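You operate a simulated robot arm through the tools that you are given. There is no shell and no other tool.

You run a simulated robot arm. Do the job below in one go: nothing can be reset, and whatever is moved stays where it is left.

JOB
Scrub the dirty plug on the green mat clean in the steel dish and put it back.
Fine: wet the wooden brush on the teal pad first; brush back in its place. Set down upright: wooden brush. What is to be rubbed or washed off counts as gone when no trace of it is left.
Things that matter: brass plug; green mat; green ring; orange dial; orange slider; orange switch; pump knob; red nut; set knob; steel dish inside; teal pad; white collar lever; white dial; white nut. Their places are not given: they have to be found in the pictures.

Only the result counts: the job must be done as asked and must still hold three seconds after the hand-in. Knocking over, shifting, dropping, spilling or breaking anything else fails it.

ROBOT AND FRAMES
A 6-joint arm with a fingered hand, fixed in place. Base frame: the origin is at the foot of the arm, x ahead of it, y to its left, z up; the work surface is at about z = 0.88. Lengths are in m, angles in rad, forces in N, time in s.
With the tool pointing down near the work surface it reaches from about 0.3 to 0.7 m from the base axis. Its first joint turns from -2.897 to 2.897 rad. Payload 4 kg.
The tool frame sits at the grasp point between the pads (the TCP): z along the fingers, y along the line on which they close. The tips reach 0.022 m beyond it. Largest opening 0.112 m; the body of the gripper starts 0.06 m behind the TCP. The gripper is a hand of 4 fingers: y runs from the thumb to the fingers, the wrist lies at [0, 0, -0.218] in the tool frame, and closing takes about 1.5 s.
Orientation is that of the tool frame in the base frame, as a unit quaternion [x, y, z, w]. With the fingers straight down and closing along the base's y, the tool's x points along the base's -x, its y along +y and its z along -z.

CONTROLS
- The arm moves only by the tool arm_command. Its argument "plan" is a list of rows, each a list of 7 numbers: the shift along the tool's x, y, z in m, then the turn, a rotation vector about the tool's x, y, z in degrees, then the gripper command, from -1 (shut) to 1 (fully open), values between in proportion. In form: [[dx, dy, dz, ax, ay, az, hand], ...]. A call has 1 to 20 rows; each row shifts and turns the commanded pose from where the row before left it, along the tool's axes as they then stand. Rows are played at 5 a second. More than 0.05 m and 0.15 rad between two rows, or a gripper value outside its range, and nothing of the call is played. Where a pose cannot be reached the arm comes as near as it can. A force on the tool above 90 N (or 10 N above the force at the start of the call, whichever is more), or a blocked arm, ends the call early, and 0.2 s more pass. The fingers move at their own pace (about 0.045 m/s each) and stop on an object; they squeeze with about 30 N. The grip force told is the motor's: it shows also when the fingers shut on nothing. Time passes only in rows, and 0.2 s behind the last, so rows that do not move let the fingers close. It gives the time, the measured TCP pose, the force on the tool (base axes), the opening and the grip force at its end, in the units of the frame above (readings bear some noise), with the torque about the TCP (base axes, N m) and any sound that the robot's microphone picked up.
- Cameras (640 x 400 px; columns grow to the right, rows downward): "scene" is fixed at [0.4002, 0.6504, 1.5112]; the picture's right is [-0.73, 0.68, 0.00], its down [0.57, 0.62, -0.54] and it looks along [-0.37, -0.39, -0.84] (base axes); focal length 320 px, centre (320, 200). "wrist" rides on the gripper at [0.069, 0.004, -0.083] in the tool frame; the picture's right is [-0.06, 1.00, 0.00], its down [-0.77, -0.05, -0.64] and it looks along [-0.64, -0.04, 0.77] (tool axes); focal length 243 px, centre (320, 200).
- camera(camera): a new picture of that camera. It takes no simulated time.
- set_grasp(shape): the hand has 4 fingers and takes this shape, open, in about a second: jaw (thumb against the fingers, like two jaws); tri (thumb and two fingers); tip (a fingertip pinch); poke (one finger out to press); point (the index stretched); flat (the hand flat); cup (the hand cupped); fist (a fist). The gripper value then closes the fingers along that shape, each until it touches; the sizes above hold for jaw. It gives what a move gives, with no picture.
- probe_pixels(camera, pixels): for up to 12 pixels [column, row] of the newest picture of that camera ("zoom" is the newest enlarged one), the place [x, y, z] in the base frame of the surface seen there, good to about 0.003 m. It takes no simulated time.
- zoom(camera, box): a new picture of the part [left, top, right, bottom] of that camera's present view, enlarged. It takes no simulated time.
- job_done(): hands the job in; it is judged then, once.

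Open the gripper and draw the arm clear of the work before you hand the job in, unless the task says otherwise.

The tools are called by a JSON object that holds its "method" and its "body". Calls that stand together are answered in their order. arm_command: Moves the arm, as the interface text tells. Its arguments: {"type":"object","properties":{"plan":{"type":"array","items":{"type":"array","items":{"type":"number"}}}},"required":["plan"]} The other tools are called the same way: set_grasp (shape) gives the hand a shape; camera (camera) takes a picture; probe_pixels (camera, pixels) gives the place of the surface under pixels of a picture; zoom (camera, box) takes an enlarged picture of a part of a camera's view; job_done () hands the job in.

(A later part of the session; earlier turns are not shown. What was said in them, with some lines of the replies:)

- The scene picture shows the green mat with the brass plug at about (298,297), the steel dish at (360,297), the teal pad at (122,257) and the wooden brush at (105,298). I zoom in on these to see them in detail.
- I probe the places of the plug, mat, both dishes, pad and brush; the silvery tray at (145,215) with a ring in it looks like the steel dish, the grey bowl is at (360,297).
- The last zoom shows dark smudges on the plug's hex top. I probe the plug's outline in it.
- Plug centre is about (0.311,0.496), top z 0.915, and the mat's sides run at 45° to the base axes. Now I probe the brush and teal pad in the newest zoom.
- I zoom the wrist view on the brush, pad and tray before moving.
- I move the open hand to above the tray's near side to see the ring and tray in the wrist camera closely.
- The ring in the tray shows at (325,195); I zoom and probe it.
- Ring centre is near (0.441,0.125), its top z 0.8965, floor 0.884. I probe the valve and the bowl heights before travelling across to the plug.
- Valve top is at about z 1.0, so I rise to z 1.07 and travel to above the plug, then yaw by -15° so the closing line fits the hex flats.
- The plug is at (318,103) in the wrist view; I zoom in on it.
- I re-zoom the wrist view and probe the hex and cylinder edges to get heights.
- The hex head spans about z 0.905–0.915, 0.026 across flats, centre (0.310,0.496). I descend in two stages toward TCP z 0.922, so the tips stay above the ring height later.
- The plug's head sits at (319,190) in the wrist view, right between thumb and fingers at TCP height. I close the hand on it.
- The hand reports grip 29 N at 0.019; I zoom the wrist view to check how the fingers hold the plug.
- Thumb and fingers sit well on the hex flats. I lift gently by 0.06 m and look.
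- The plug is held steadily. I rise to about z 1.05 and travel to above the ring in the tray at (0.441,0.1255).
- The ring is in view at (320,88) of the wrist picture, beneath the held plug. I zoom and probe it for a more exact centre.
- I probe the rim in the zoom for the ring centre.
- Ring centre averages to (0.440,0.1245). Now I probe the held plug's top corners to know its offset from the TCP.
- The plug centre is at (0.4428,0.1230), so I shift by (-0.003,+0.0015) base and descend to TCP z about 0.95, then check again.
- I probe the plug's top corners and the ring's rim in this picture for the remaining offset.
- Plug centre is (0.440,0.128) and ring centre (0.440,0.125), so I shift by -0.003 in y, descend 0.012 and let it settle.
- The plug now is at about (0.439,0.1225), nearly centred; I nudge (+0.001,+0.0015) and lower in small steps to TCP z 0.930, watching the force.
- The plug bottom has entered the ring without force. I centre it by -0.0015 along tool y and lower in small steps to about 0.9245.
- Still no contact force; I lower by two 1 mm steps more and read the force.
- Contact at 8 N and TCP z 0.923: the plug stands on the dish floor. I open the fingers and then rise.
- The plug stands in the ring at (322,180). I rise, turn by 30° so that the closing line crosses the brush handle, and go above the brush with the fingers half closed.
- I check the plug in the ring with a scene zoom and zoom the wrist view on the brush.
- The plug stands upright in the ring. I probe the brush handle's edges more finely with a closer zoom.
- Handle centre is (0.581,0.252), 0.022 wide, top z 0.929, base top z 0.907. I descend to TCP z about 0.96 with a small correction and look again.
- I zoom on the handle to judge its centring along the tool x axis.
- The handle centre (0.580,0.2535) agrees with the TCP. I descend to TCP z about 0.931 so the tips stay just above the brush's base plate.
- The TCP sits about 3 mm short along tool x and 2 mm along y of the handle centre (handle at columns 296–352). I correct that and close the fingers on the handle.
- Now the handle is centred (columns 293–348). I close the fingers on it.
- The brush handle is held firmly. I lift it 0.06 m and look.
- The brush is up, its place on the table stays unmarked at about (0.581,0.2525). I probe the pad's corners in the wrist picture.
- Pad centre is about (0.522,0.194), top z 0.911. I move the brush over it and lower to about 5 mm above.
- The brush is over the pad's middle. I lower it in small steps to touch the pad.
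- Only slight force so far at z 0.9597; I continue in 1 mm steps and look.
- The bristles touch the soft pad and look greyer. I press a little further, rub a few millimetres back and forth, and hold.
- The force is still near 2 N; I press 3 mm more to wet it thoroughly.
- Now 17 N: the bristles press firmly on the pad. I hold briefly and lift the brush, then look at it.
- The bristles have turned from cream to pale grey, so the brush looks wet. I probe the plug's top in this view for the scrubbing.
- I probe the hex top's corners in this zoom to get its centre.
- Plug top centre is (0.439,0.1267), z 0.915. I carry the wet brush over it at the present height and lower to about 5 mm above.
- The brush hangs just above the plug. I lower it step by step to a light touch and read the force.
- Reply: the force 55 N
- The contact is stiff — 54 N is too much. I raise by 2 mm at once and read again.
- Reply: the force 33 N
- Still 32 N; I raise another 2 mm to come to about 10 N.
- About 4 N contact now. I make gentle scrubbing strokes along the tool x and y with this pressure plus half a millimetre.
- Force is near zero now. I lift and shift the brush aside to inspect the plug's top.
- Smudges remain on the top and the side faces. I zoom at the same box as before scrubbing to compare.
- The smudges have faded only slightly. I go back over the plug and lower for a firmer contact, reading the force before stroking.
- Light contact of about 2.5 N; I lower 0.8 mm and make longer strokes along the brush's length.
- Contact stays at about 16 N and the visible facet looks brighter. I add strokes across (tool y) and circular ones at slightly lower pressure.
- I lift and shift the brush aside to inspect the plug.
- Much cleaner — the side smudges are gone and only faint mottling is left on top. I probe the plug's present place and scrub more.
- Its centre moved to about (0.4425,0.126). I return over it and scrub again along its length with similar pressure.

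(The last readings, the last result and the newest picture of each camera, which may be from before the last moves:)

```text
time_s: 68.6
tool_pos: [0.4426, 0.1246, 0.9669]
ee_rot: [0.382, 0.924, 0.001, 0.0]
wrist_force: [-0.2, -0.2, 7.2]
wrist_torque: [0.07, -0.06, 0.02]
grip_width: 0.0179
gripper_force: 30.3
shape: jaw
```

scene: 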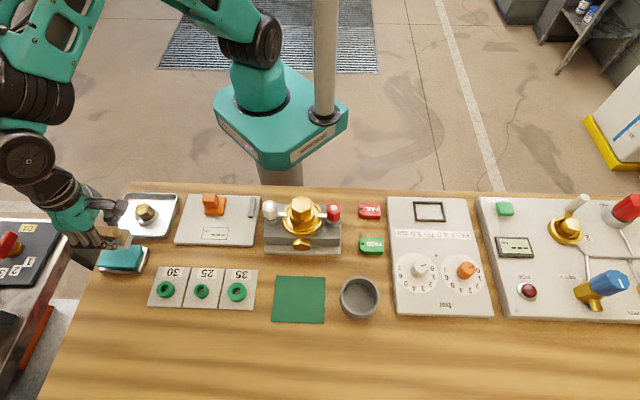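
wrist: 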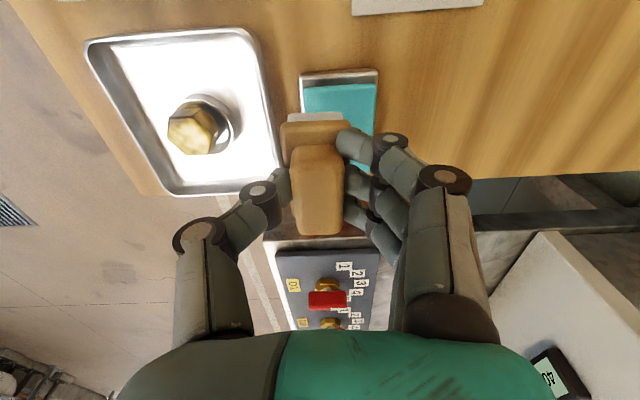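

Contact is 7 N; I stroke along x with a slight extra press.

{"method": "arm_command", "body": {"plan": [[0.007, 0, 0.0004, 0, 0, 0, -1], [0.007, 0, 0, 0, 0, 0, -1], [-0.007, 0, 0, 0, 0, 0, -1], [-0.007, 0, 0, 0, 0, 0, -1], [-0.007, 0, 0, 0, 0, 0, -1], [-0.007, 0, 0, 0, 0, 0, -1], [0.007, 0, 0, 0, 0, 0, -1], [0.007, 0, 0, 0, 0, 0, -1], [0.007, 0.004, 0, 0, 0, 0, -1], [0.007, 0, 0, 0, 0, 0, -1], [-0.007, 0, 0, 0, 0, 0, -1], [-0.007, 0, 0, 0, 0, 0, -1], [-0.007, 0, 0, 0, 0, 0, -1], [-0.007, 0, 0, 0, 0, 0, -1], [0.007, -0.004, 0, 0, 0, 0, -1], [0.007, -0.004, 0, 0, 0, 0, -1], [0.007, 0, 0, 0, 0, 0, -1], [-0.007, 0, 0, 0, 0, 0, -1], [-0.007, 0, 0, 0, 0, 0, -1], [0.007, 0.004, 0, 0, 0, 0, -1]]}}

```text
time_s: 72.8
tool_pos: [0.4423, 0.1248, 0.9661]
ee_rot: [0.384, 0.923, 0.0, 0.001]
wrist_force: [0.1, -3.7, 12.4]
wrist_torque: [-0.1, -0.19, -0.01]
grip_width: 0.0184
gripper_force: 29.8
shape: jaw
```

Contact is still about 12 N. I add cross strokes and then lift aside to inspect.

{"method": "arm_command", "body": {"plan": [[0, 0.004, 0, 0, 0, 0, -1], [0, 0.004, 0, 0, 0, 0, -1], [0, -0.004, 0, 0, 0, 0, -1], [0, -0.004, 0, 0, 0, 0, -1], [0, -0.004, 0, 0, 0, 0, -1], [0, -0.004, 0, 0, 0, 0, -1], [0, 0.004, 0, 0, 0, 0, -1], [0, 0.004, 0, 0, 0, 0, -1], [0, 0, -0.01, 0, 0, 0, -1], [0, 0, -0.015, 0, 0, 0, -1], [0, 0.035, 0, 0, 0, 0, -1], [0, 0.035, 0, 0, 0, 0, -1], [0, 0.02, 0, 0, 0, 0, -1], [0, 0, 0, 0, 0, 0, -1], [0, 0, 0, 0, 0, 0, -1]]}}

{"method": "zoom", "body": {"camera": "wrist", "box": [150, 75, 250, 175]}}

{"method": "zoom", "body": {"camera": "scene", "box": [125, 195, 170, 235]}}

```text
time_s: 76.0
tool_pos: [0.5043, 0.1873, 0.9883]
ee_rot: [0.383, 0.924, 0.0, 0.0]
wrist_force: [0.1, 0.7, -1.0]
wrist_torque: [0.01, 0.04, 0.03]
grip_width: 0.0178
gripper_force: 29.8
shape: jaw
```

```text
4.00 times, centred on (200, 125) of wrist
```

zoom: 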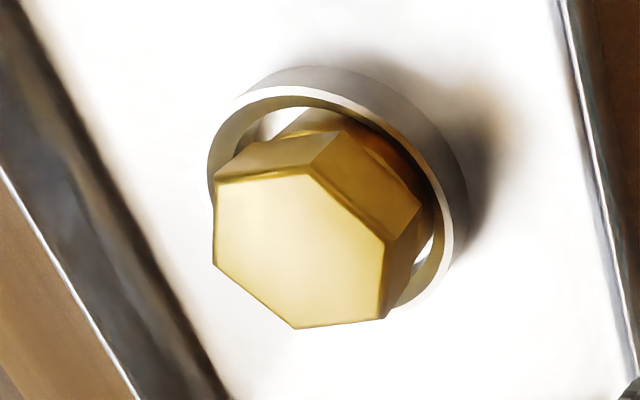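

```text
10.00 times, centred on (148, 215) of scene
```

zoom: 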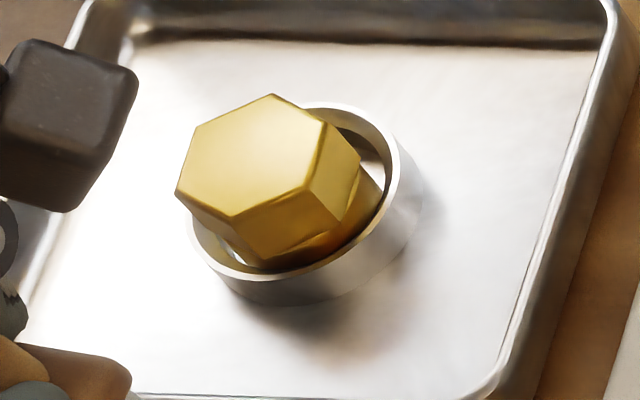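

Now it looks bright and uniform. To be sure no trace is left, I do one more round of scrubbing and compare.

{"method": "arm_command", "body": {"plan": [[0, -0.02, 0, 0, 0, 0, -1], [0, -0.035, 0, 0, 0, 0, -1], [0, -0.035, 0, 0, 0, 0, -1], [0, 0, 0, 0, 0, 0, -1], [0, 0, 0.015, 0, 0, 0, -1], [0, 0, 0.008, 0, 0, 0, -1], [0, 0, 0.002, 0, 0, 0, -1], [0, 0, 0, 0, 0, 0, -1], [0, 0, 0, 0, 0, 0, -1]]}}

```text
time_s: 78.0
tool_pos: [0.441, 0.1246, 0.9667]
ee_rot: [0.383, 0.924, 0.001, 0.001]
wrist_force: [-1.8, -1.2, 21.3]
wrist_torque: [0.11, -0.2, 0.03]
grip_width: 0.0176
gripper_force: 29.9
shape: jaw
```

21 N is a bit strong, so I raise 0.7 mm and stroke.

{"method": "arm_command", "body": {"plan": [[0, 0, -0.0007, 0, 0, 0, -1], [0.007, 0, 0, 0, 0, 0, -1], [0.007, 0, 0, 0, 0, 0, -1], [-0.007, 0, 0, 0, 0, 0, -1], [-0.007, 0, 0, 0, 0, 0, -1], [-0.007, 0, 0, 0, 0, 0, -1], [-0.007, 0, 0, 0, 0, 0, -1], [0.007, 0, 0, 0, 0, 0, -1], [0.007, 0, 0, 0, 0, 0, -1], [0.007, 0.004, 0, 0, 0, 0, -1], [0.007, 0, 0, 0, 0, 0, -1], [-0.007, 0, 0, 0, 0, 0, -1], [-0.007, 0, 0, 0, 0, 0, -1], [-0.007, 0, 0, 0, 0, 0, -1], [-0.007, 0, 0, 0, 0, 0, -1], [0.007, -0.008, 0, 0, 0, 0, -1], [0.007, 0, 0, 0, 0, 0, -1], [0.007, 0, 0, 0, 0, 0, -1], [-0.007, 0.004, 0, 0, 0, 0, -1], [0, 0, 0, 0, 0, 0, -1]]}}

```text
time_s: 82.2
tool_pos: [0.4398, 0.1255, 0.9653]
ee_rot: [0.382, 0.924, 0.0, 0.0]
wrist_force: [-3.7, 1.0, 22.5]
wrist_torque: [0.03, 0.01, 0.01]
grip_width: 0.0186
gripper_force: 29.8
shape: jaw
```

I lift the brush aside again and compare the plug's look.

{"method": "arm_command", "body": {"plan": [[0, 0, -0.01, 0, 0, 0, -1], [0, 0, -0.015, 0, 0, 0, -1], [0, 0.035, 0, 0, 0, 0, -1], [0, 0.035, 0, 0, 0, 0, -1], [0, 0.02, 0, 0, 0, 0, -1], [0, 0, 0, 0, 0, 0, -1], [0, 0, 0, 0, 0, 0, -1]]}}

{"method": "zoom", "body": {"camera": "wrist", "box": [150, 75, 250, 175]}}

{"method": "zoom", "body": {"camera": "scene", "box": [125, 195, 170, 235]}}

{"method": "camera", "body": {"camera": "wrist"}}

```text
time_s: 83.8
tool_pos: [0.5053, 0.1889, 0.9881]
ee_rot: [0.382, 0.924, -0.001, 0.0]
wrist_force: [-0.5, -1.0, 0.0]
wrist_torque: [-0.01, -0.02, 0.03]
grip_width: 0.017
gripper_force: 29.8
shape: jaw
```

```text
4.00 times, centred on (200, 125) of wrist
```

zoom: 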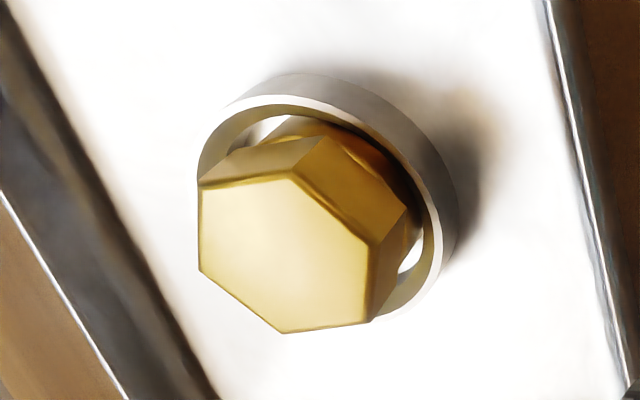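

```text
10.00 times, centred on (148, 215) of scene
```

zoom: 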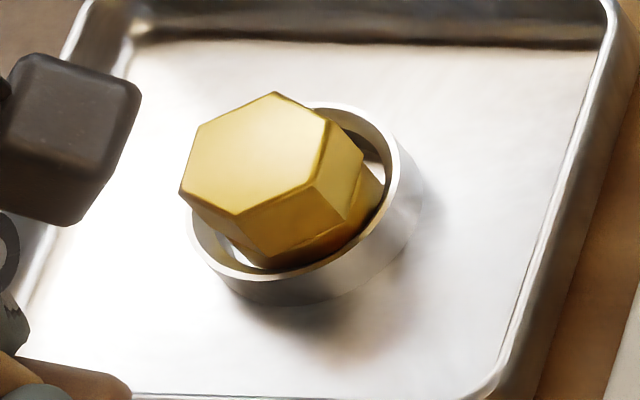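

```text
taken
```

wrist: 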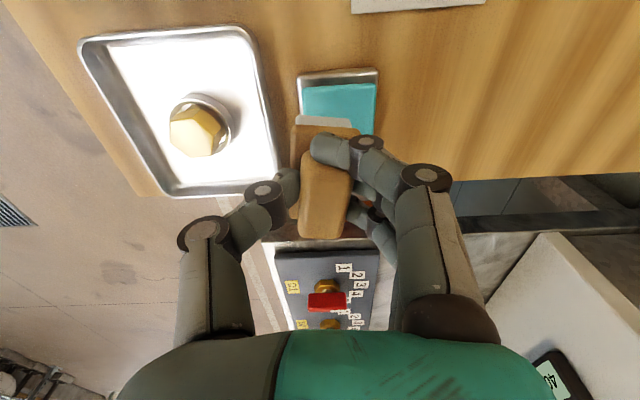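

The plug looks uniformly clean. But the brush has shifted in the fingers (handle at (326,195), turned a little), so I zoom in on it.

{"method": "zoom", "body": {"camera": "wrist", "box": [230, 80, 430, 250]}}

{"method": "zoom", "body": {"camera": "scene", "box": [60, 200, 180, 290]}}

```text
2.35 times, centred on (330, 165) of wrist
```

zoom: 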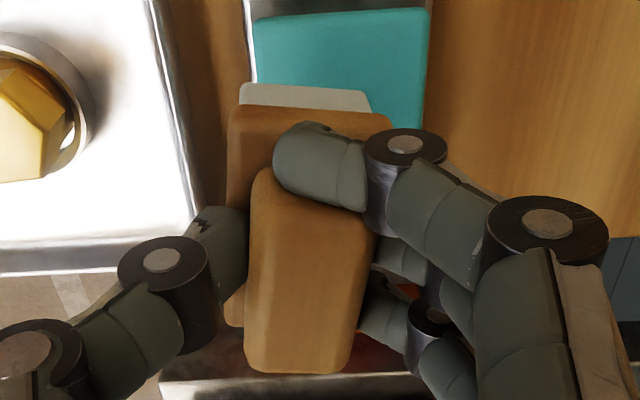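

```text
4.44 times, centred on (120, 245) of scene
```

zoom: 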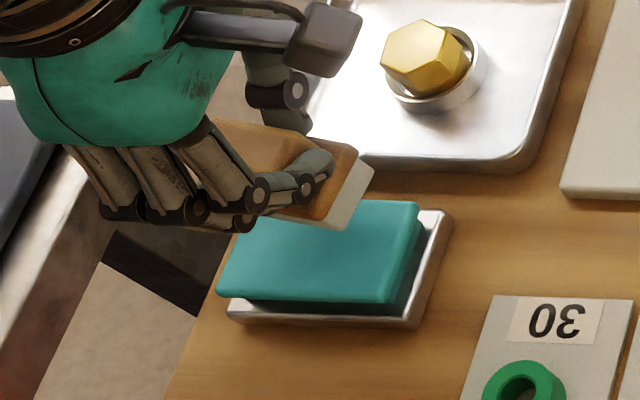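

I look at the plug at the highest zoom for any remaining trace before I return the brush.

{"method": "zoom", "body": {"camera": "scene", "box": [138, 202, 158, 224]}}

{"method": "zoom", "body": {"camera": "wrist", "box": [180, 100, 230, 150]}}

```text
16.00 times, centred on (148, 213) of scene
```

zoom: 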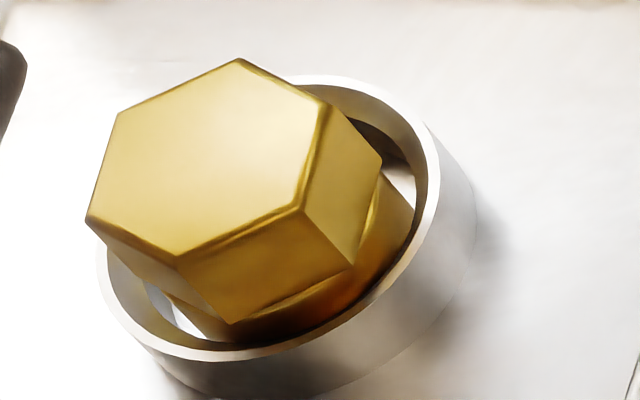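

```text
8.00 times, centred on (205, 125) of wrist
```

zoom: 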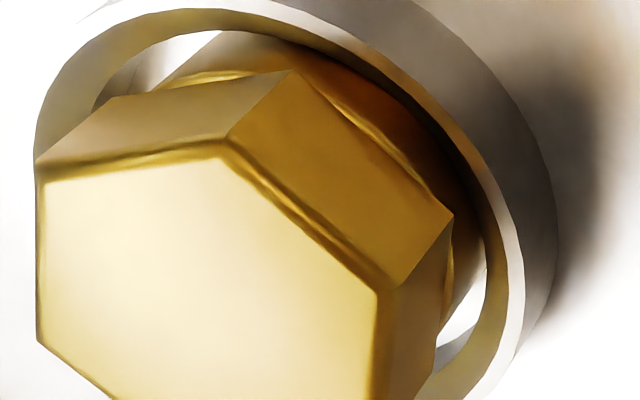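

The plug is clean. I probe the brush's corners in the hand to learn its present offset and turn before putting it back.

{"method": "zoom", "body": {"camera": "wrist", "box": [250, 100, 400, 250]}}

{"method": "probe_pixels", "body": {"camera": "wrist", "pixels": [[306, 165], [303, 225], [306, 195], [348, 200], [342, 230], [322, 195], [325, 232], [298, 130], [292, 145], [350, 130], [296, 127], [318, 128]]}}

```text
2.67 times, centred on (325, 175) of wrist
```

zoom: 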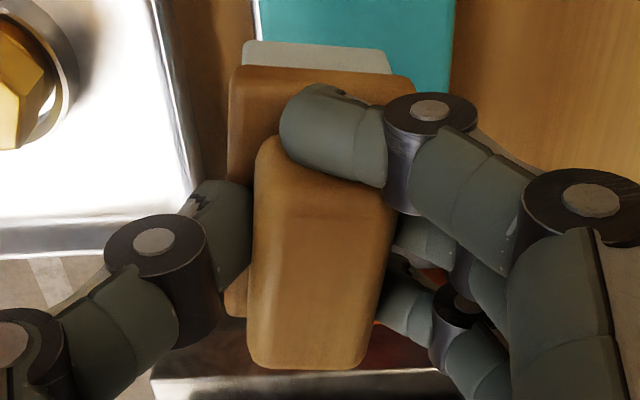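

```text
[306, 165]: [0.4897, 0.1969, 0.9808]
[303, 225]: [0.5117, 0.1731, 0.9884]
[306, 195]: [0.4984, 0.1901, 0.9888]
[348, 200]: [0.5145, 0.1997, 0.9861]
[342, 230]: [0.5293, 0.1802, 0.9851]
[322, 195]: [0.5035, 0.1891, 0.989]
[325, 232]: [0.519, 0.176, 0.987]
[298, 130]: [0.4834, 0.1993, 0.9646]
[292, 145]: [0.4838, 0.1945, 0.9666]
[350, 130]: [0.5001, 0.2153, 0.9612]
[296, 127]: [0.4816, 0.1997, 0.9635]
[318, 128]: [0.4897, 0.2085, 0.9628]
```

The brush is turned by about -6° in the hand and lies nearly centred on the TCP. I carry it back over its place, turn the hand +6° (base) to square it up, and lower partway.

{"method": "arm_command", "body": {"plan": [[-0.002, 0.0243, 0, 0, 0, 0, -1], [-0.0021, 0.0243, 0, 0, 0, 0, -1], [-0.0021, 0.0243, 0, 0, 0, 0, -1], [-0.0021, 0.0243, 0, 0, 0, 0, -1], [0, 0, 0, 0, 0, -3, -1], [0, 0, 0, 0, 0, -3, -1], [0, 0, 0.015, 0, 0, 0, -1], [0, 0, 0.015, 0, 0, 0, -1], [0, 0, 0, 0, 0, 0, -1], [0, 0, 0, 0, 0, 0, -1], [0, 0, 0, 0, 0, 0, -1]]}}

{"method": "camera", "body": {"camera": "wrist"}}

{"method": "zoom", "body": {"camera": "scene", "box": [60, 220, 180, 320]}}

```text
time_s: 86.2
tool_pos: [0.5812, 0.2519, 0.9612]
ee_rot: [0.334, 0.943, 0.0, 0.0]
wrist_force: [0.2, -0.8, -0.4]
wrist_torque: [0.01, 0.02, 0.01]
grip_width: 0.0172
gripper_force: 30.4
shape: jaw
```

```text
taken
```

wrist: 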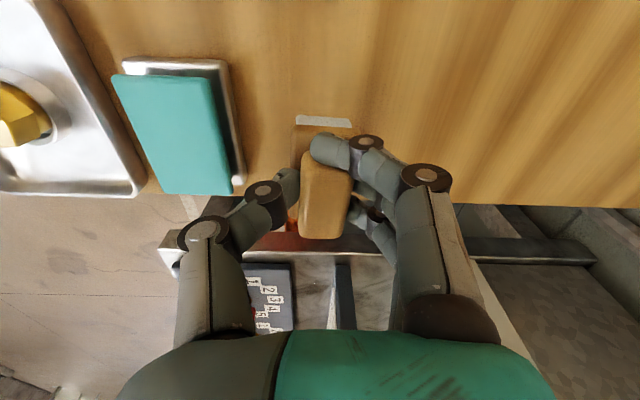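

```text
4.00 times, centred on (120, 270) of scene
```

zoom: 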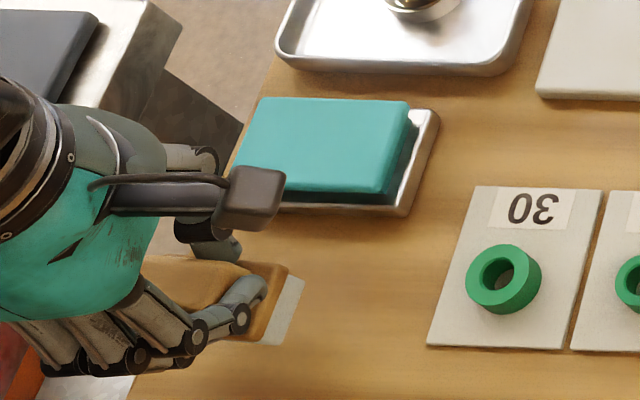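

I probe the front edge of the base to verify its alignment over the place.

{"method": "zoom", "body": {"camera": "wrist", "box": [260, 100, 400, 250]}}

{"method": "probe_pixels", "body": {"camera": "zoom", "pixels": [[155, 72], [150, 150], [300, 75], [170, 40], [405, 60], [190, 200], [195, 330], [355, 270], [340, 345], [265, 360], [270, 260], [380, 72]]}}

```text
2.67 times, centred on (330, 175) of wrist
```

zoom: 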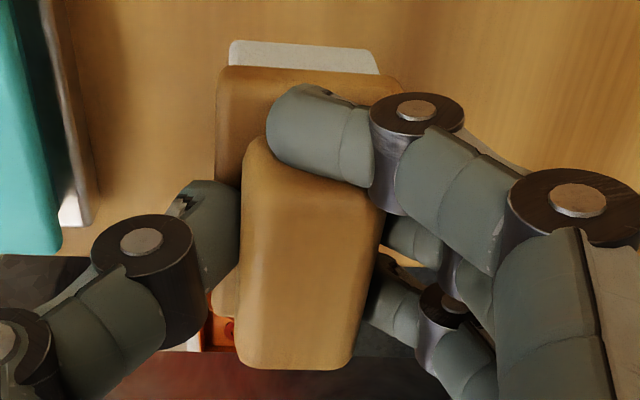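

```text
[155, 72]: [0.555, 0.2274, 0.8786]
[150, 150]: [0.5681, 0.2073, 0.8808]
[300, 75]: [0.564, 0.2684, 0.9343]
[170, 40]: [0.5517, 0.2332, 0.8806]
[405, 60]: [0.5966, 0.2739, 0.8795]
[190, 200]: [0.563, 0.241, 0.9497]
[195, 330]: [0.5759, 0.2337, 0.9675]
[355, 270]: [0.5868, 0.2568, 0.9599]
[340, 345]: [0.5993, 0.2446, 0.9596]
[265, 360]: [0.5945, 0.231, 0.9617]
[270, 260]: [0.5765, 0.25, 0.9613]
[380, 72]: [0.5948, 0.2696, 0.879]
```

Aligned within a few millimetres. I nudge 1.5 mm along tool x and lower to just above the table.

{"method": "arm_command", "body": {"plan": [[0.0015, 0, 0.008, 0, 0, 0, -1], [0, 0, 0.008, 0, 0, 0, -1], [0, 0, 0.006, 0, 0, 0, -1], [0, 0, 0.003, 0, 0, 0, -1], [0, 0, 0, 0, 0, 0, -1], [0, 0, 0, 0, 0, 0, -1]]}}

{"method": "zoom", "body": {"camera": "scene", "box": [60, 220, 180, 320]}}

```text
time_s: 87.6
tool_pos: [0.5791, 0.2529, 0.9364]
ee_rot: [0.334, 0.943, 0.0, 0.0]
wrist_force: [-0.5, 0.9, -0.3]
wrist_torque: [0.01, -0.01, 0.0]
grip_width: 0.0173
gripper_force: 29.7
shape: jaw
```

```text
4.00 times, centred on (120, 270) of scene
```

zoom: 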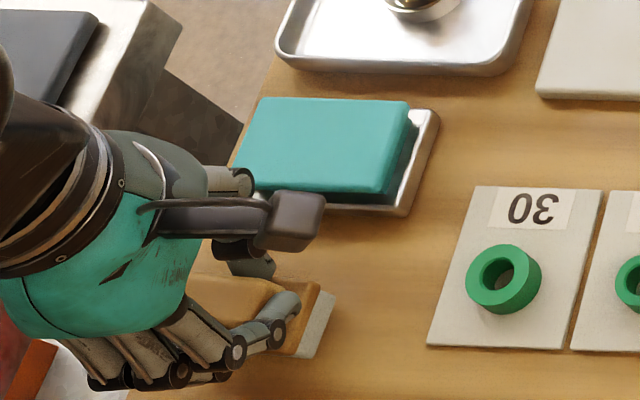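

Its outline now nearly matches the original (bristle corner at (335,292) vs (345,295), still 6 mm up). I lower in 1 mm steps to contact.

{"method": "arm_command", "body": {"plan": [[0, 0, 0.0015, 0, 0, 0, -1], [0, 0, 0.0015, 0, 0, 0, -1], [0, 0, 0.001, 0, 0, 0, -1], [0, 0, 0.001, 0, 0, 0, -1], [0, 0, 0, 0, 0, 0, -1]]}}

```text
time_s: 88.8
tool_pos: [0.5773, 0.2517, 0.9314]
ee_rot: [0.334, 0.942, 0.0, -0.001]
wrist_force: [0.2, 0.0, 1.5]
wrist_torque: [0.03, -0.02, -0.01]
grip_width: 0.017
gripper_force: 30.1
shape: jaw
```

{"method": "arm_command", "body": {"plan": [[0, 0, 0.0007, 0, 0, 0, -1], [0, 0, 0, 0, 0, 0, -1]]}}

{"method": "zoom", "body": {"camera": "scene", "box": [60, 220, 180, 320]}}

```text
time_s: 89.4
tool_pos: [0.5777, 0.2516, 0.9307]
ee_rot: [0.334, 0.943, 0.0, 0.0]
wrist_force: [-0.8, -0.5, 2.1]
wrist_torque: [-0.02, -0.05, 0.05]
grip_width: 0.0172
gripper_force: 29.5
shape: jaw
```

```text
4.00 times, centred on (120, 270) of scene
```

zoom: 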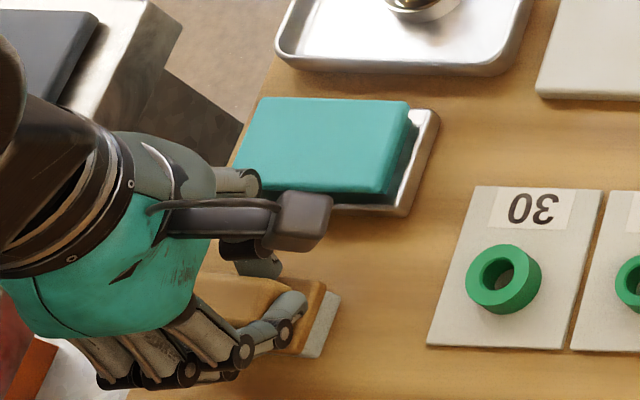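

Contact begins at about 2.5 N. I press 0.8 mm more so the brush seats flat, then read.

{"method": "arm_command", "body": {"plan": [[0, 0, 0.0008, 0, 0, 0, -1], [0, 0, 0, 0, 0, 0, -1], [0, 0, 0, 0, 0, 0, -1]]}}

```text
time_s: 90.2
tool_pos: [0.5793, 0.2517, 0.9302]
ee_rot: [0.334, 0.943, 0.001, 0.0]
wrist_force: [-3.0, -0.3, 12.9]
wrist_torque: [0.01, -0.06, -0.02]
grip_width: 0.0171
gripper_force: 29.8
shape: jaw
```

Firm, flat contact at 13 N. I open the fingers to 0.05 m without moving.

{"method": "arm_command", "body": {"plan": [[0, 0, -0.0005, 0, 0, 0, -0.7], [0, 0, 0, 0, 0, 0, -0.4], [0, 0, 0, 0, 0, 0, -0.1], [0, 0, 0, 0, 0, 0, 0], [0, 0, 0, 0, 0, 0, 0], [0, 0, 0, 0, 0, 0, 0]]}}

{"method": "camera", "body": {"camera": "wrist"}}

{"method": "zoom", "body": {"camera": "scene", "box": [60, 220, 180, 320]}}

```text
time_s: 91.6
tool_pos: [0.5788, 0.2529, 0.9299]
ee_rot: [0.333, 0.943, 0.0, 0.0]
wrist_force: [1.8, 0.1, -0.1]
wrist_torque: [0.01, 0.01, 0.0]
grip_width: 0.0553
gripper_force: 0.0
shape: jaw
```

```text
taken
```

wrist: 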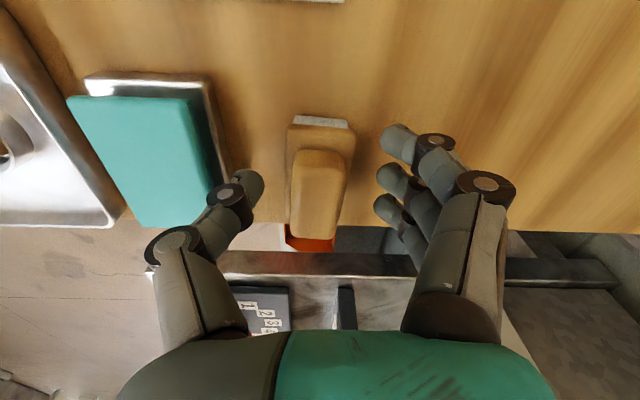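

```text
4.00 times, centred on (120, 270) of scene
```

zoom: 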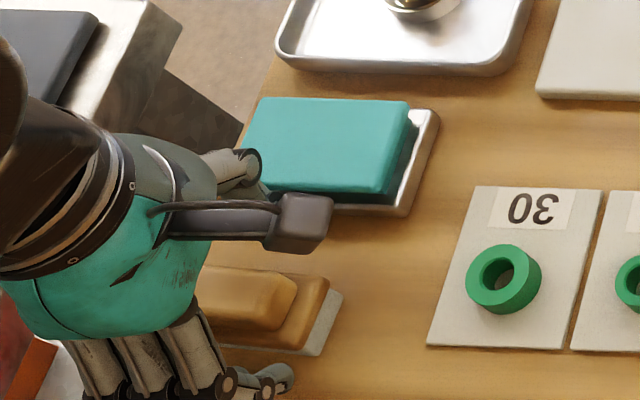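

The brush stands on the table, released. I rise straight up and check its place.

{"method": "arm_command", "body": {"plan": [[0, 0, -0.01, 0, 0, 0, 0], [0, 0, -0.02, 0, 0, 0, 0], [0, 0, -0.03, 0, 0, 0, 0], [0, 0, -0.04, 0, 0, 0, 0], [0, 0, 0, 0, 0, 0, 0], [0, 0, 0, 0, 0, 0, 0]]}}

{"method": "zoom", "body": {"camera": "scene", "box": [80, 280, 140, 320]}}

{"method": "camera", "body": {"camera": "wrist"}}

{"method": "camera", "body": {"camera": "scene"}}

```text
time_s: 93.0
tool_pos: [0.5785, 0.2509, 1.0283]
ee_rot: [0.334, 0.942, 0.0, 0.001]
wrist_force: [0.2, -0.1, 0.3]
wrist_torque: [0.02, 0.02, -0.02]
grip_width: 0.0554
gripper_force: 0.0
shape: jaw
```

```text
10.00 times, centred on (110, 300) of scene
```

zoom: 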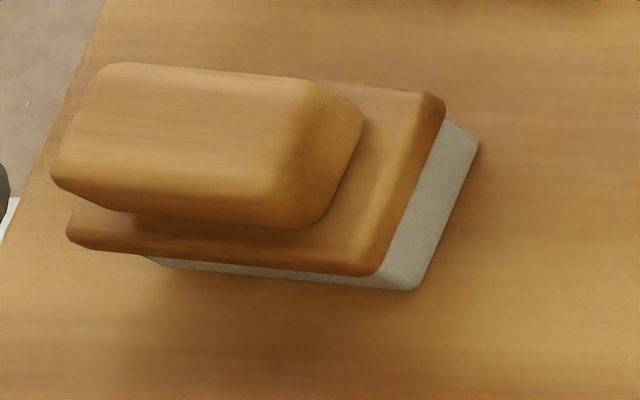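

```text
taken
```

wrist: 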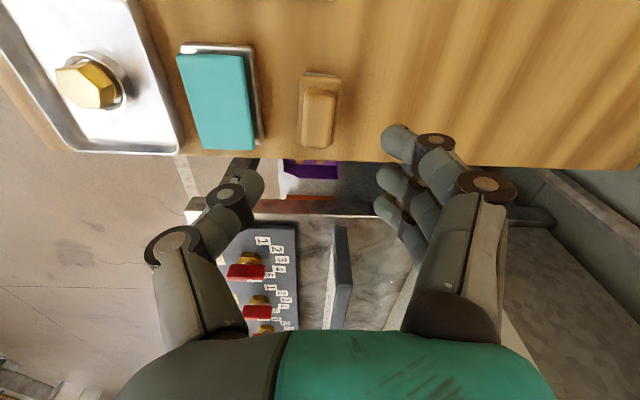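

```text
taken
```

scene: 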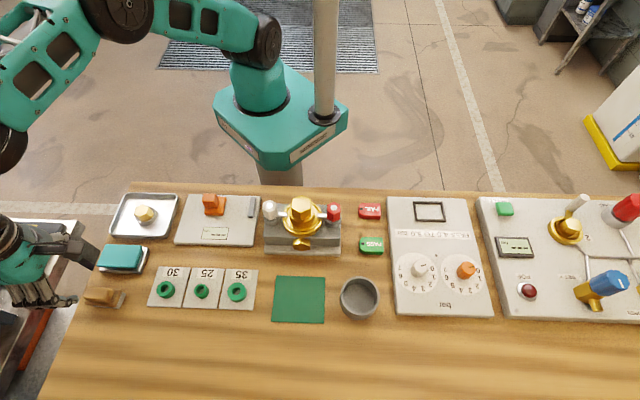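

The brush is back within a few millimetres of its old outline, standing upright. Now I probe the plug's present position and hex orientation in a scene zoom.

{"method": "zoom", "body": {"camera": "scene", "box": [132, 200, 162, 228]}}

```text
14.29 times, centred on (147, 214) of scene
```

zoom: 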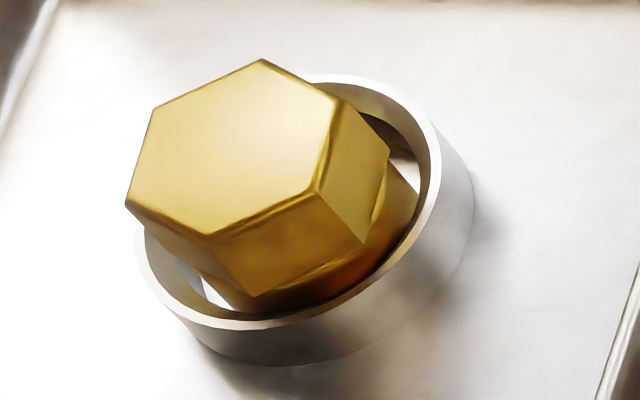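

{"method": "probe_pixels", "body": {"camera": "zoom", "pixels": [[262, 63], [333, 103], [310, 188], [210, 232], [130, 202], [157, 110], [235, 148], [190, 150], [280, 150], [260, 210], [350, 160], [400, 225]]}}

```text
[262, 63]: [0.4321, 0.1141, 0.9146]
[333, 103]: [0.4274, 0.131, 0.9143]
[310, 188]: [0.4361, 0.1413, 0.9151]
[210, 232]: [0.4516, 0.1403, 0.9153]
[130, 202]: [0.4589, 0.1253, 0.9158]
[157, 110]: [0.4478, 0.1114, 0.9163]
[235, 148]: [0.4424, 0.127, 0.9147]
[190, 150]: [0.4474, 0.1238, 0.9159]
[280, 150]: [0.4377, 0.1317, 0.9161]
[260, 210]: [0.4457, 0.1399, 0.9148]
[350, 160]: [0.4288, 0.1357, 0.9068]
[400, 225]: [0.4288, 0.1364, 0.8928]
```

Plug centre now (0.4423,0.1272) and its hex has turned about +6°, flat normals near 81°. I move above it at the present height and turn the hand by +30° (base).

{"method": "arm_command", "body": {"plan": [[0.0052, -0.0367, 0, 0, 0, 0, 0], [0.0052, -0.0367, 0, 0, 0, 0, 0], [0.0052, -0.0367, 0, 0, 0, 0, 0], [0.0052, -0.0367, 0, 0, 0, 0, 0.1], [0.0052, -0.0367, 0, 0, 0, 0, 0.2], [0, 0, 0, 0, 0, -7.5, 0.3], [0, 0, 0, 0, 0, -7.5, 0.3], [0, 0, 0, 0, 0, -7.5, 0.3], [0, 0, 0, 0, 0, -7.5, 0.3], [0, 0, 0.03, 0, 0, 0, 0.3], [0, 0, 0, 0, 0, 0, 0.3], [0, 0, 0, 0, 0, 0, 0.3], [0, 0, 0, 0, 0, 0, 0.3]]}}

{"method": "camera", "body": {"camera": "wrist"}}

{"method": "zoom", "body": {"camera": "wrist", "box": [270, 70, 370, 170]}}

```text
time_s: 95.8
tool_pos: [0.4437, 0.1239, 0.9984]
ee_rot: [0.079, 0.997, 0.0, 0.0]
wrist_force: [0.0, -0.4, 0.8]
wrist_torque: [0.0, 0.01, -0.01]
grip_width: 0.0723
gripper_force: 0.1
shape: jaw
```

```text
taken
```

wrist: 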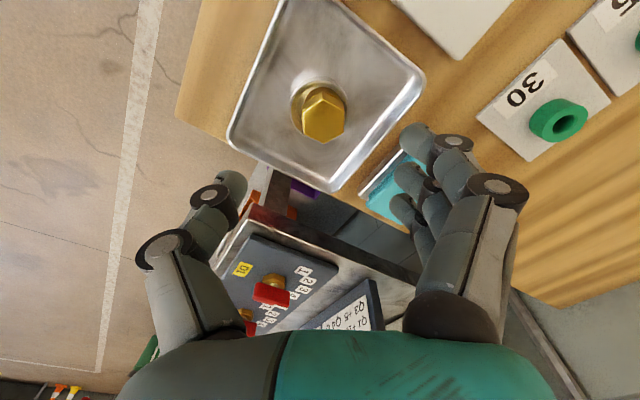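

```text
4.00 times, centred on (320, 120) of wrist
```

zoom: 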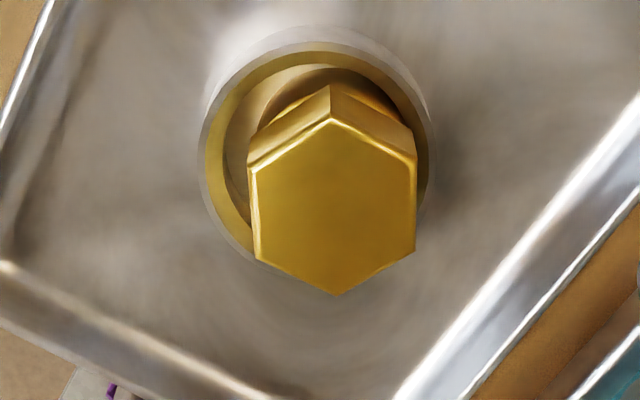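

The plug is clean all over and its flats are aligned with the closing line. I descend to z 0.945 with a small correction and check centring.

{"method": "arm_command", "body": {"plan": [[0.001, 0.001, 0.02, 0, 0, 0, 0.3], [0, 0, 0.02, 0, 0, 0, 0.3], [0, 0, 0.013, 0, 0, 0, 0.3], [0, 0, 0, 0, 0, 0, 0.3], [0, 0, 0, 0, 0, 0, 0.3], [0, 0, 0, 0, 0, 0, 0.3]]}}

{"method": "camera", "body": {"camera": "wrist"}}

```text
time_s: 97.2
tool_pos: [0.442, 0.126, 0.9476]
ee_rot: [0.078, 0.997, 0.0, 0.0]
wrist_force: [-0.3, -0.2, 0.4]
wrist_torque: [0.03, -0.04, -0.02]
grip_width: 0.0724
gripper_force: 0.0
shape: jaw
```

```text
taken
```

wrist: 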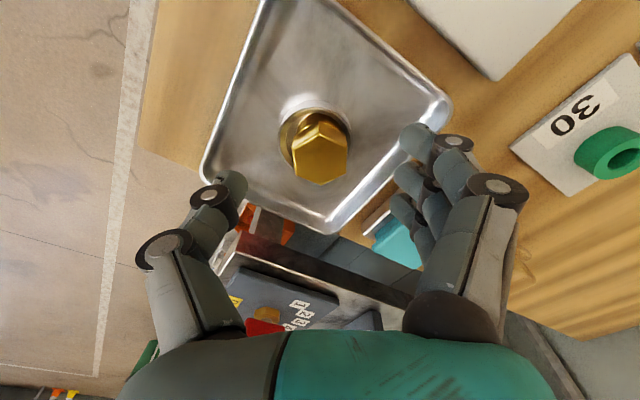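

Centred well: the hex is at (320,160) as expected. I descend to TCP z 0.924.

{"method": "arm_command", "body": {"plan": [[0, 0, 0.01, 0, 0, 0, 0.3], [0, 0, 0.008, 0, 0, 0, 0.3], [0, 0, 0.004, 0, 0, 0, 0.3], [0, 0, 0.001, 0, 0, 0, 0.3], [0, 0, 0, 0, 0, 0, 0.3], [0, 0, 0, 0, 0, 0, 0.3]]}}

{"method": "camera", "body": {"camera": "wrist"}}

```text
time_s: 98.6
tool_pos: [0.4417, 0.1286, 0.9249]
ee_rot: [0.078, 0.997, 0.0, 0.0]
wrist_force: [0.3, 0.1, -0.6]
wrist_torque: [0.0, 0.0, 0.01]
grip_width: 0.0726
gripper_force: 0.1
shape: jaw
```

```text
taken
```

wrist: 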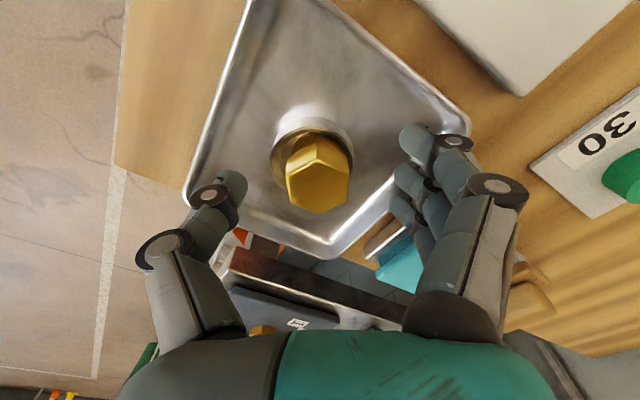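

The hex head sits at (318,187) between the fingers. I close on it.

{"method": "arm_command", "body": {"plan": [[0, 0, 0.0005, 0, 0, 0, 0], [0, 0, 0, 0, 0, 0, -0.3], [0, 0, 0, 0, 0, 0, -0.6], [0, 0, 0, 0, 0, 0, -1], [0, 0, 0, 0, 0, 0, -1], [0, 0, 0, 0, 0, 0, -1], [0, 0, 0, 0, 0, 0, -1], [0, 0, 0, 0, 0, 0, -1]]}}

{"method": "zoom", "body": {"camera": "wrist", "box": [240, 110, 420, 250]}}

```text
time_s: 100.4
tool_pos: [0.4419, 0.1281, 0.9243]
ee_rot: [0.078, 0.997, 0.0, 0.0]
wrist_force: [-0.3, -0.1, 0.6]
wrist_torque: [-0.02, -0.01, 0.01]
grip_width: 0.019
gripper_force: 29.7
shape: jaw
```

```text
2.86 times, centred on (330, 180) of wrist
```

zoom: 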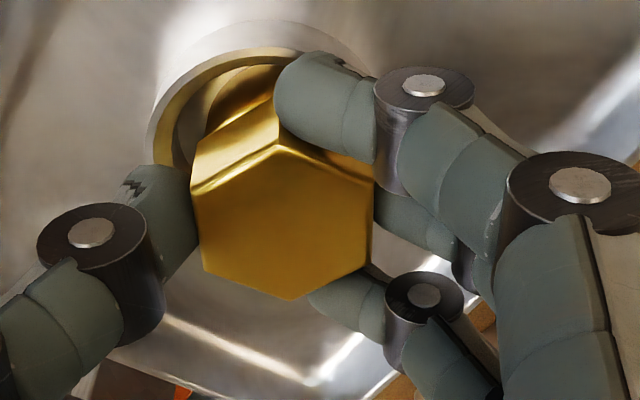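

Same good grip as before. I lift straight up out of the ring and check.

{"method": "arm_command", "body": {"plan": [[0, 0, -0.005, 0, 0, 0, -1], [0, 0, -0.01, 0, 0, 0, -1], [0, 0, -0.015, 0, 0, 0, -1], [0, 0, -0.02, 0, 0, 0, -1], [0, 0, -0.03, 0, 0, 0, -1], [0, 0, -0.04, 0, 0, 0, -1], [0, 0, 0, 0, 0, 0, -1], [0, 0, 0, 0, 0, 0, -1]]}}

{"method": "camera", "body": {"camera": "wrist"}}

{"method": "zoom", "body": {"camera": "wrist", "box": [260, 120, 370, 220]}}

```text
time_s: 102.2
tool_pos: [0.4427, 0.1286, 1.0389]
ee_rot: [0.078, 0.997, 0.001, 0.001]
wrist_force: [0.7, -0.8, -1.3]
wrist_torque: [0.04, 0.0, 0.03]
grip_width: 0.0187
gripper_force: 30.2
shape: jaw
```

```text
taken
```

wrist: 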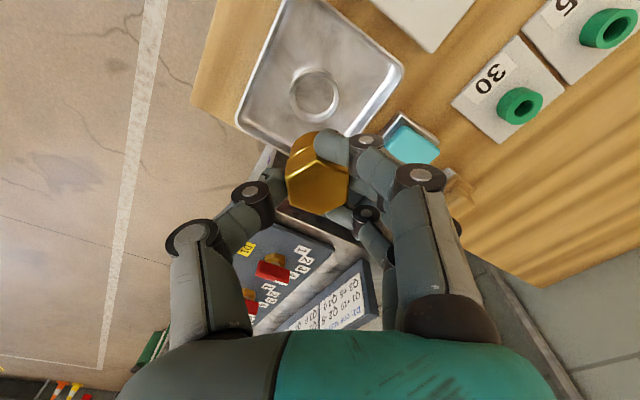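

```text
4.00 times, centred on (315, 170) of wrist
```

zoom: 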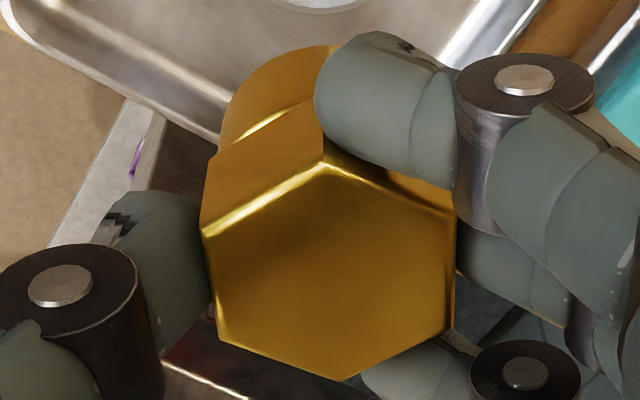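

The plug is held and clean. I rise a little, turn back by -6° and travel to above the mat's centre (0.311,0.4966).

{"method": "arm_command", "body": {"plan": [[0, 0, -0.015, 0, 0, 6, -1], [0.0222, 0.0322, 0, 0, 0, 0, -1], [0.0222, 0.0322, 0, 0, 0, 0, -1], [0.0222, 0.0322, 0, 0, 0, 0, -1], [0.0222, 0.0322, 0, 0, 0, 0, -1], [0.0222, 0.0322, 0, 0, 0, 0, -1], [0.0221, 0.0322, 0, 0, 0, 0, -1], [0.0221, 0.0322, 0, 0, 0, 0, -1], [0.0221, 0.0322, 0, 0, 0, 0, -1], [0.0221, 0.0322, 0, 0, 0, 0, -1], [0.0221, 0.0322, 0, 0, 0, 0, -1], [0, 0, 0, 0, 0, 0, -1], [0, 0, 0.03, 0, 0, 0, -1], [0, 0, 0.03, 0, 0, 0, -1], [0, 0, 0.02, 0, 0, 0, -1], [0, 0, 0, 0, 0, 0, -1], [0, 0, 0, 0, 0, 0, -1], [0, 0, 0, 0, 0, 0, -1]]}}

{"method": "camera", "body": {"camera": "wrist"}}

{"method": "zoom", "body": {"camera": "scene", "box": [240, 230, 400, 330]}}

```text
time_s: 106.0
tool_pos: [0.3114, 0.4986, 0.9795]
ee_rot: [0.131, 0.991, 0.001, 0.0]
wrist_force: [-0.2, -0.2, -2.6]
wrist_torque: [-0.02, 0.03, -0.01]
grip_width: 0.0189
gripper_force: 30.3
shape: jaw
```

```text
taken
```

wrist: 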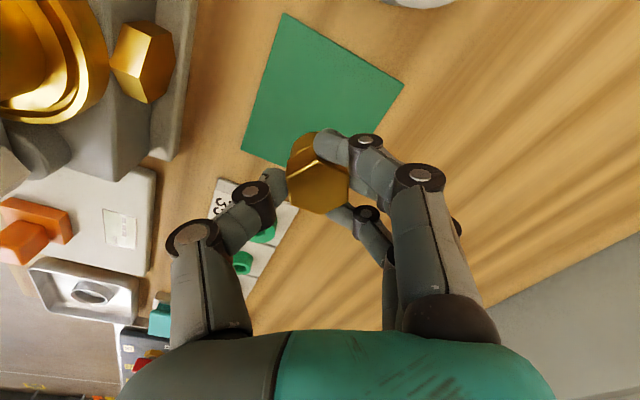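

```text
4.00 times, centred on (320, 280) of scene
```

zoom: 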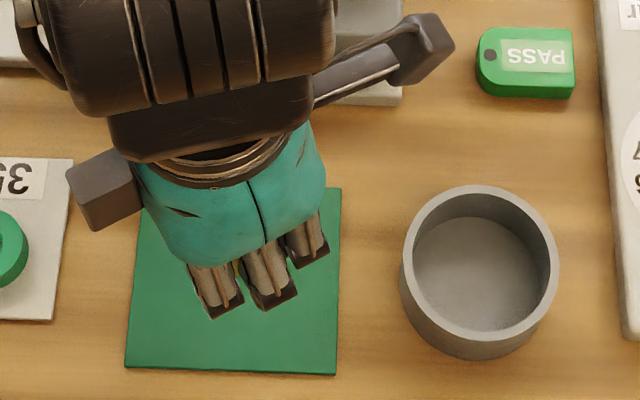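

I am above the mat's centre at (0.311,0.4986). I lower the plug to just above the mat.

{"method": "arm_command", "body": {"plan": [[0, -0.001, 0.015, 0, 0, 0, -1], [0, 0, 0.015, 0, 0, 0, -1], [0, 0, 0.012, 0, 0, 0, -1], [0, 0, 0.006, 0, 0, 0, -1], [0, 0, 0.003, 0, 0, 0, -1], [0, 0, 0, 0, 0, 0, -1], [0, 0, 0, 0, 0, 0, -1]]}}

{"method": "camera", "body": {"camera": "wrist"}}

```text
time_s: 107.6
tool_pos: [0.3104, 0.4953, 0.9281]
ee_rot: [0.13, 0.991, 0.0, 0.0]
wrist_force: [1.1, 0.7, -1.9]
wrist_torque: [0.01, 0.01, 0.04]
grip_width: 0.0191
gripper_force: 30.0
shape: jaw
```

```text
taken
```

wrist: 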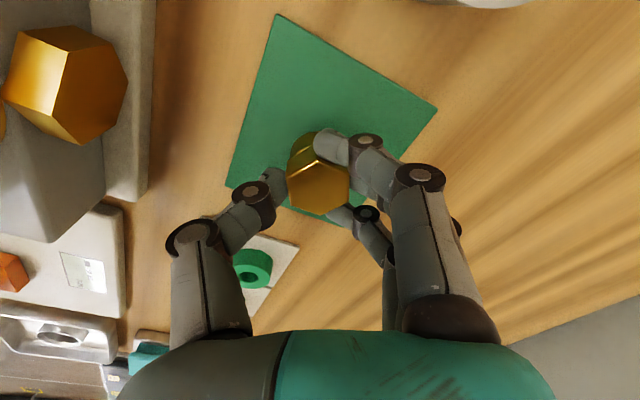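

The plug hovers about 4 mm above the mat. I lower in 1 mm steps to contact.

{"method": "arm_command", "body": {"plan": [[0, 0, 0.0015, 0, 0, 0, -1], [0, 0, 0.001, 0, 0, 0, -1], [0, 0, 0.001, 0, 0, 0, -1], [0, 0, 0, 0, 0, 0, -1], [0, 0, 0, 0, 0, 0, -1]]}}

```text
time_s: 108.8
tool_pos: [0.3125, 0.4947, 0.9226]
ee_rot: [0.131, 0.991, 0.0, 0.0]
wrist_force: [0.6, 0.5, -2.1]
wrist_torque: [-0.03, 0.02, 0.01]
grip_width: 0.0188
gripper_force: 30.0
shape: jaw
```

No contact force yet; I continue in 0.7 mm steps.

{"method": "arm_command", "body": {"plan": [[0, 0, 0.0007, 0, 0, 0, -1], [0, 0, 0, 0, 0, 0, -1], [0, 0, 0.0007, 0, 0, 0, -1], [0, 0, 0, 0, 0, 0, -1]]}}

{"method": "zoom", "body": {"camera": "wrist", "box": [240, 110, 420, 250]}}

```text
time_s: 109.8
tool_pos: [0.3113, 0.495, 0.9223]
ee_rot: [0.131, 0.991, 0.001, 0.001]
wrist_force: [-0.1, -0.8, 7.9]
wrist_torque: [0.06, -0.06, 0.0]
grip_width: 0.0188
gripper_force: 30.0
shape: jaw
```

```text
2.86 times, centred on (330, 180) of wrist
```

zoom: 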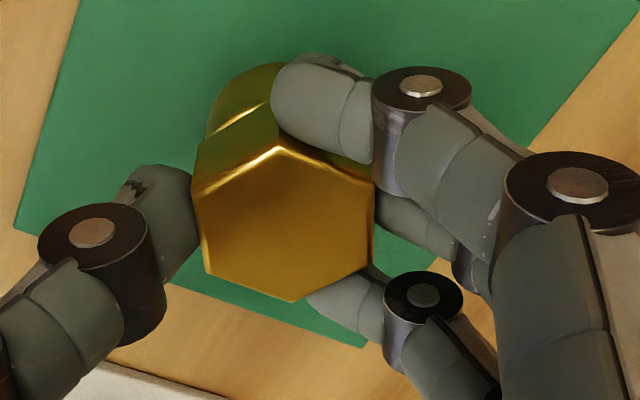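

Contact at 8 N: the plug stands on the mat. I open the fingers and then rise straight up.

{"method": "arm_command", "body": {"plan": [[0, 0, -0.0007, 0, 0, 0, -0.6], [0, 0, 0, 0, 0, 0, -0.3], [0, 0, 0, 0, 0, 0, 0], [0, 0, 0, 0, 0, 0, 0.3], [0, 0, 0, 0, 0, 0, 0.5], [0, 0, 0, 0, 0, 0, 0.5], [0, 0, 0, 0, 0, 0, 0.5], [0, 0, -0.01, 0, 0, 0, 0.5], [0, 0, -0.02, 0, 0, 0, 0.5], [0, 0, -0.03, 0, 0, 0, 0.5], [0, 0, -0.04, 0, 0, 0, 0.5], [0, 0, -0.04, 0, 0, 0, 0.5], [0, 0, 0, 0, 0, 0, 0.5], [0, 0, 0, 0, 0, 0, 0.5]]}}

{"method": "camera", "body": {"camera": "wrist"}}

```text
time_s: 112.8
tool_pos: [0.3118, 0.4943, 1.0605]
ee_rot: [0.131, 0.991, 0.0, -0.001]
wrist_force: [0.6, 0.1, -0.4]
wrist_torque: [-0.02, -0.01, -0.02]
grip_width: 0.0835
gripper_force: 0.1
shape: jaw
```

```text
taken
```

wrist: 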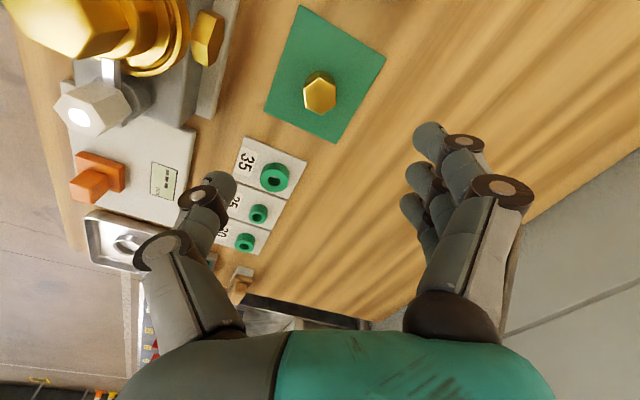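

The plug stands at the mat's centre. I rise and draw the arm back toward its starting pose, clear of the work, with the hand open.

{"method": "arm_command", "body": {"plan": [[0, 0, -0.04, 0, 0, 0, 0.5], [0, 0, -0.04, 0, 0, 0, 0.7], [0, 0, -0.035, 0, 0, 0, 1], [-0.0162, -0.037, 0, 0, 0, 0, 1], [-0.0162, -0.037, 0, 0, 0, 0, 1], [-0.0162, -0.037, 0, 0, 0, 0, 1], [-0.0162, -0.037, 0, 0, 0, 0, 1], [-0.0162, -0.037, 0, 0, 0, 0, 1], [0, 0, 0, 0, 0, 0, 1], [0, 0, 0, 0, 0, 0, 1]]}}

{"method": "camera", "body": {"camera": "scene"}}

{"method": "zoom", "body": {"camera": "scene", "box": [268, 270, 332, 326]}}

{"method": "zoom", "body": {"camera": "scene", "box": [70, 180, 270, 320]}}

```text
time_s: 115.0
tool_pos: [0.3425, 0.2922, 1.1758]
ee_rot: [0.129, 0.992, 0.0, 0.0]
wrist_force: [0.0, 0.0, 0.5]
wrist_torque: [-0.04, 0.01, 0.0]
grip_width: 0.112
gripper_force: 0.0
shape: jaw
```

```text
taken
```

scene: 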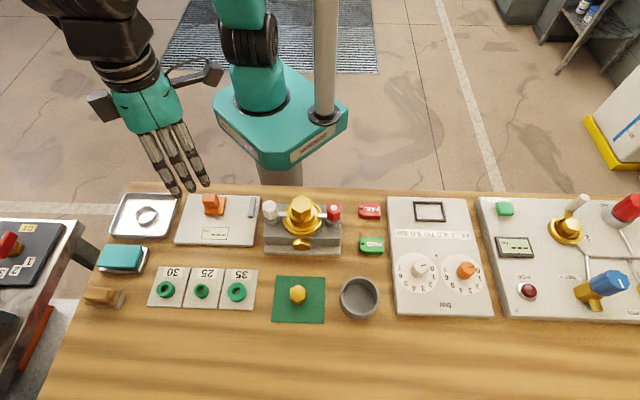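

```text
7.14 times, centred on (300, 298) of scene
```

zoom: 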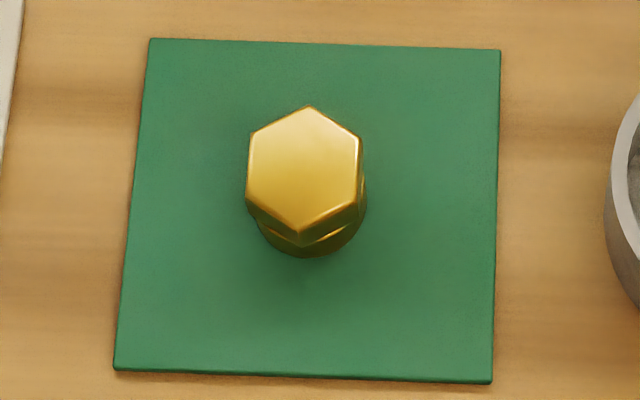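

```text
2.86 times, centred on (170, 250) of scene
```

zoom: 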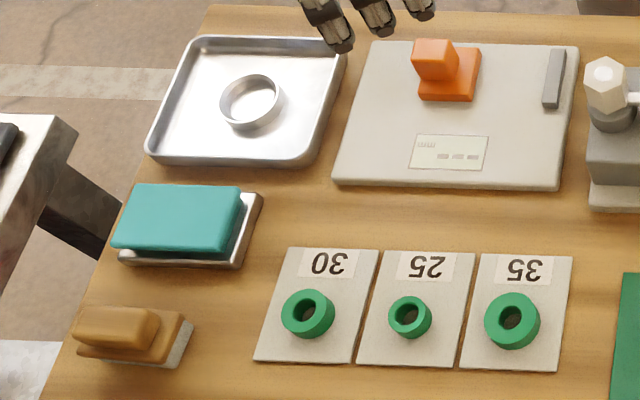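

The plug is clean and on its old spot; nothing else has moved. I probe the brush to verify it stands flat and where.

{"method": "zoom", "body": {"camera": "scene", "box": [80, 280, 140, 320]}}

{"method": "probe_pixels", "body": {"camera": "zoom", "pixels": [[110, 75], [65, 170], [200, 140], [290, 95], [270, 200], [410, 100], [360, 265], [80, 235], [470, 145], [410, 285], [230, 265], [160, 260]]}}

```text
10.00 times, centred on (110, 300) of scene
```

zoom: 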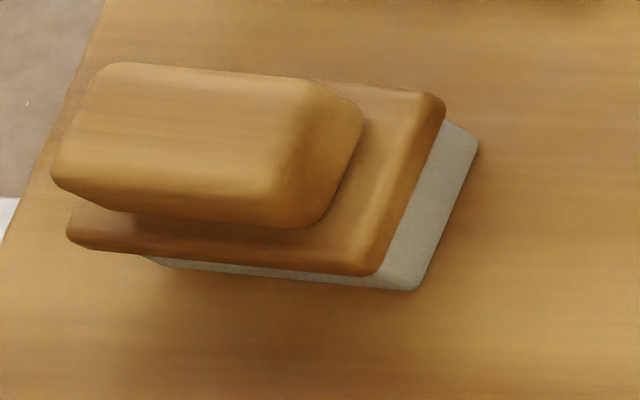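

```text
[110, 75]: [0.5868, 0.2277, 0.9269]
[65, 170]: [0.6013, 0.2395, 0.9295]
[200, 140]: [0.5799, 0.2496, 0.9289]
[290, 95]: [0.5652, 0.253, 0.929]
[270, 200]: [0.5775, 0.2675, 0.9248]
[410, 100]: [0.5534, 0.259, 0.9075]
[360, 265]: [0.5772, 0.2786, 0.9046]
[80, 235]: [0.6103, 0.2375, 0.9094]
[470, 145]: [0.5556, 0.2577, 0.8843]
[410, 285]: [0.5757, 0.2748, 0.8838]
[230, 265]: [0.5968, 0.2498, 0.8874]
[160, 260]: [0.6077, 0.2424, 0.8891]
```

The brush stands flat (handle top 0.929, base 0.907) within a few millimetres of its old place, the plug is clean on the mat, and the open hand is clear. I hand the job in.

{"method": "job_done", "body": {}}

```text
The job is handed in.
```

The plug is scrubbed clean and back upright at the centre of the green mat. I handed the job in; the tool only confirmed it was received, so I don't have a verdict.

- **Plug:** I stood it in the ring in the steel dish and scrubbed it in several rounds. In the last close-ups, neither the top nor the side faces show any smudges.
- **Brush:** I wet it on the teal pad first, and the bristles turned from cream to pale grey. It is back on its spot, standing flat and upright, about 3–6 mm and 3° off its original position because it slipped a little in the fingers during scrubbing.
- **Press force:** My first press on the plug reached about 55 N, because the brush was stiffer than I expected. I backed off at once; after that it stayed at about 23 N or less. I saw no damage to the plug, ring or dish.
- **Everything else:** Nothing else looks moved in the final picture. The hand is open and back at its starting place, clear of the work.
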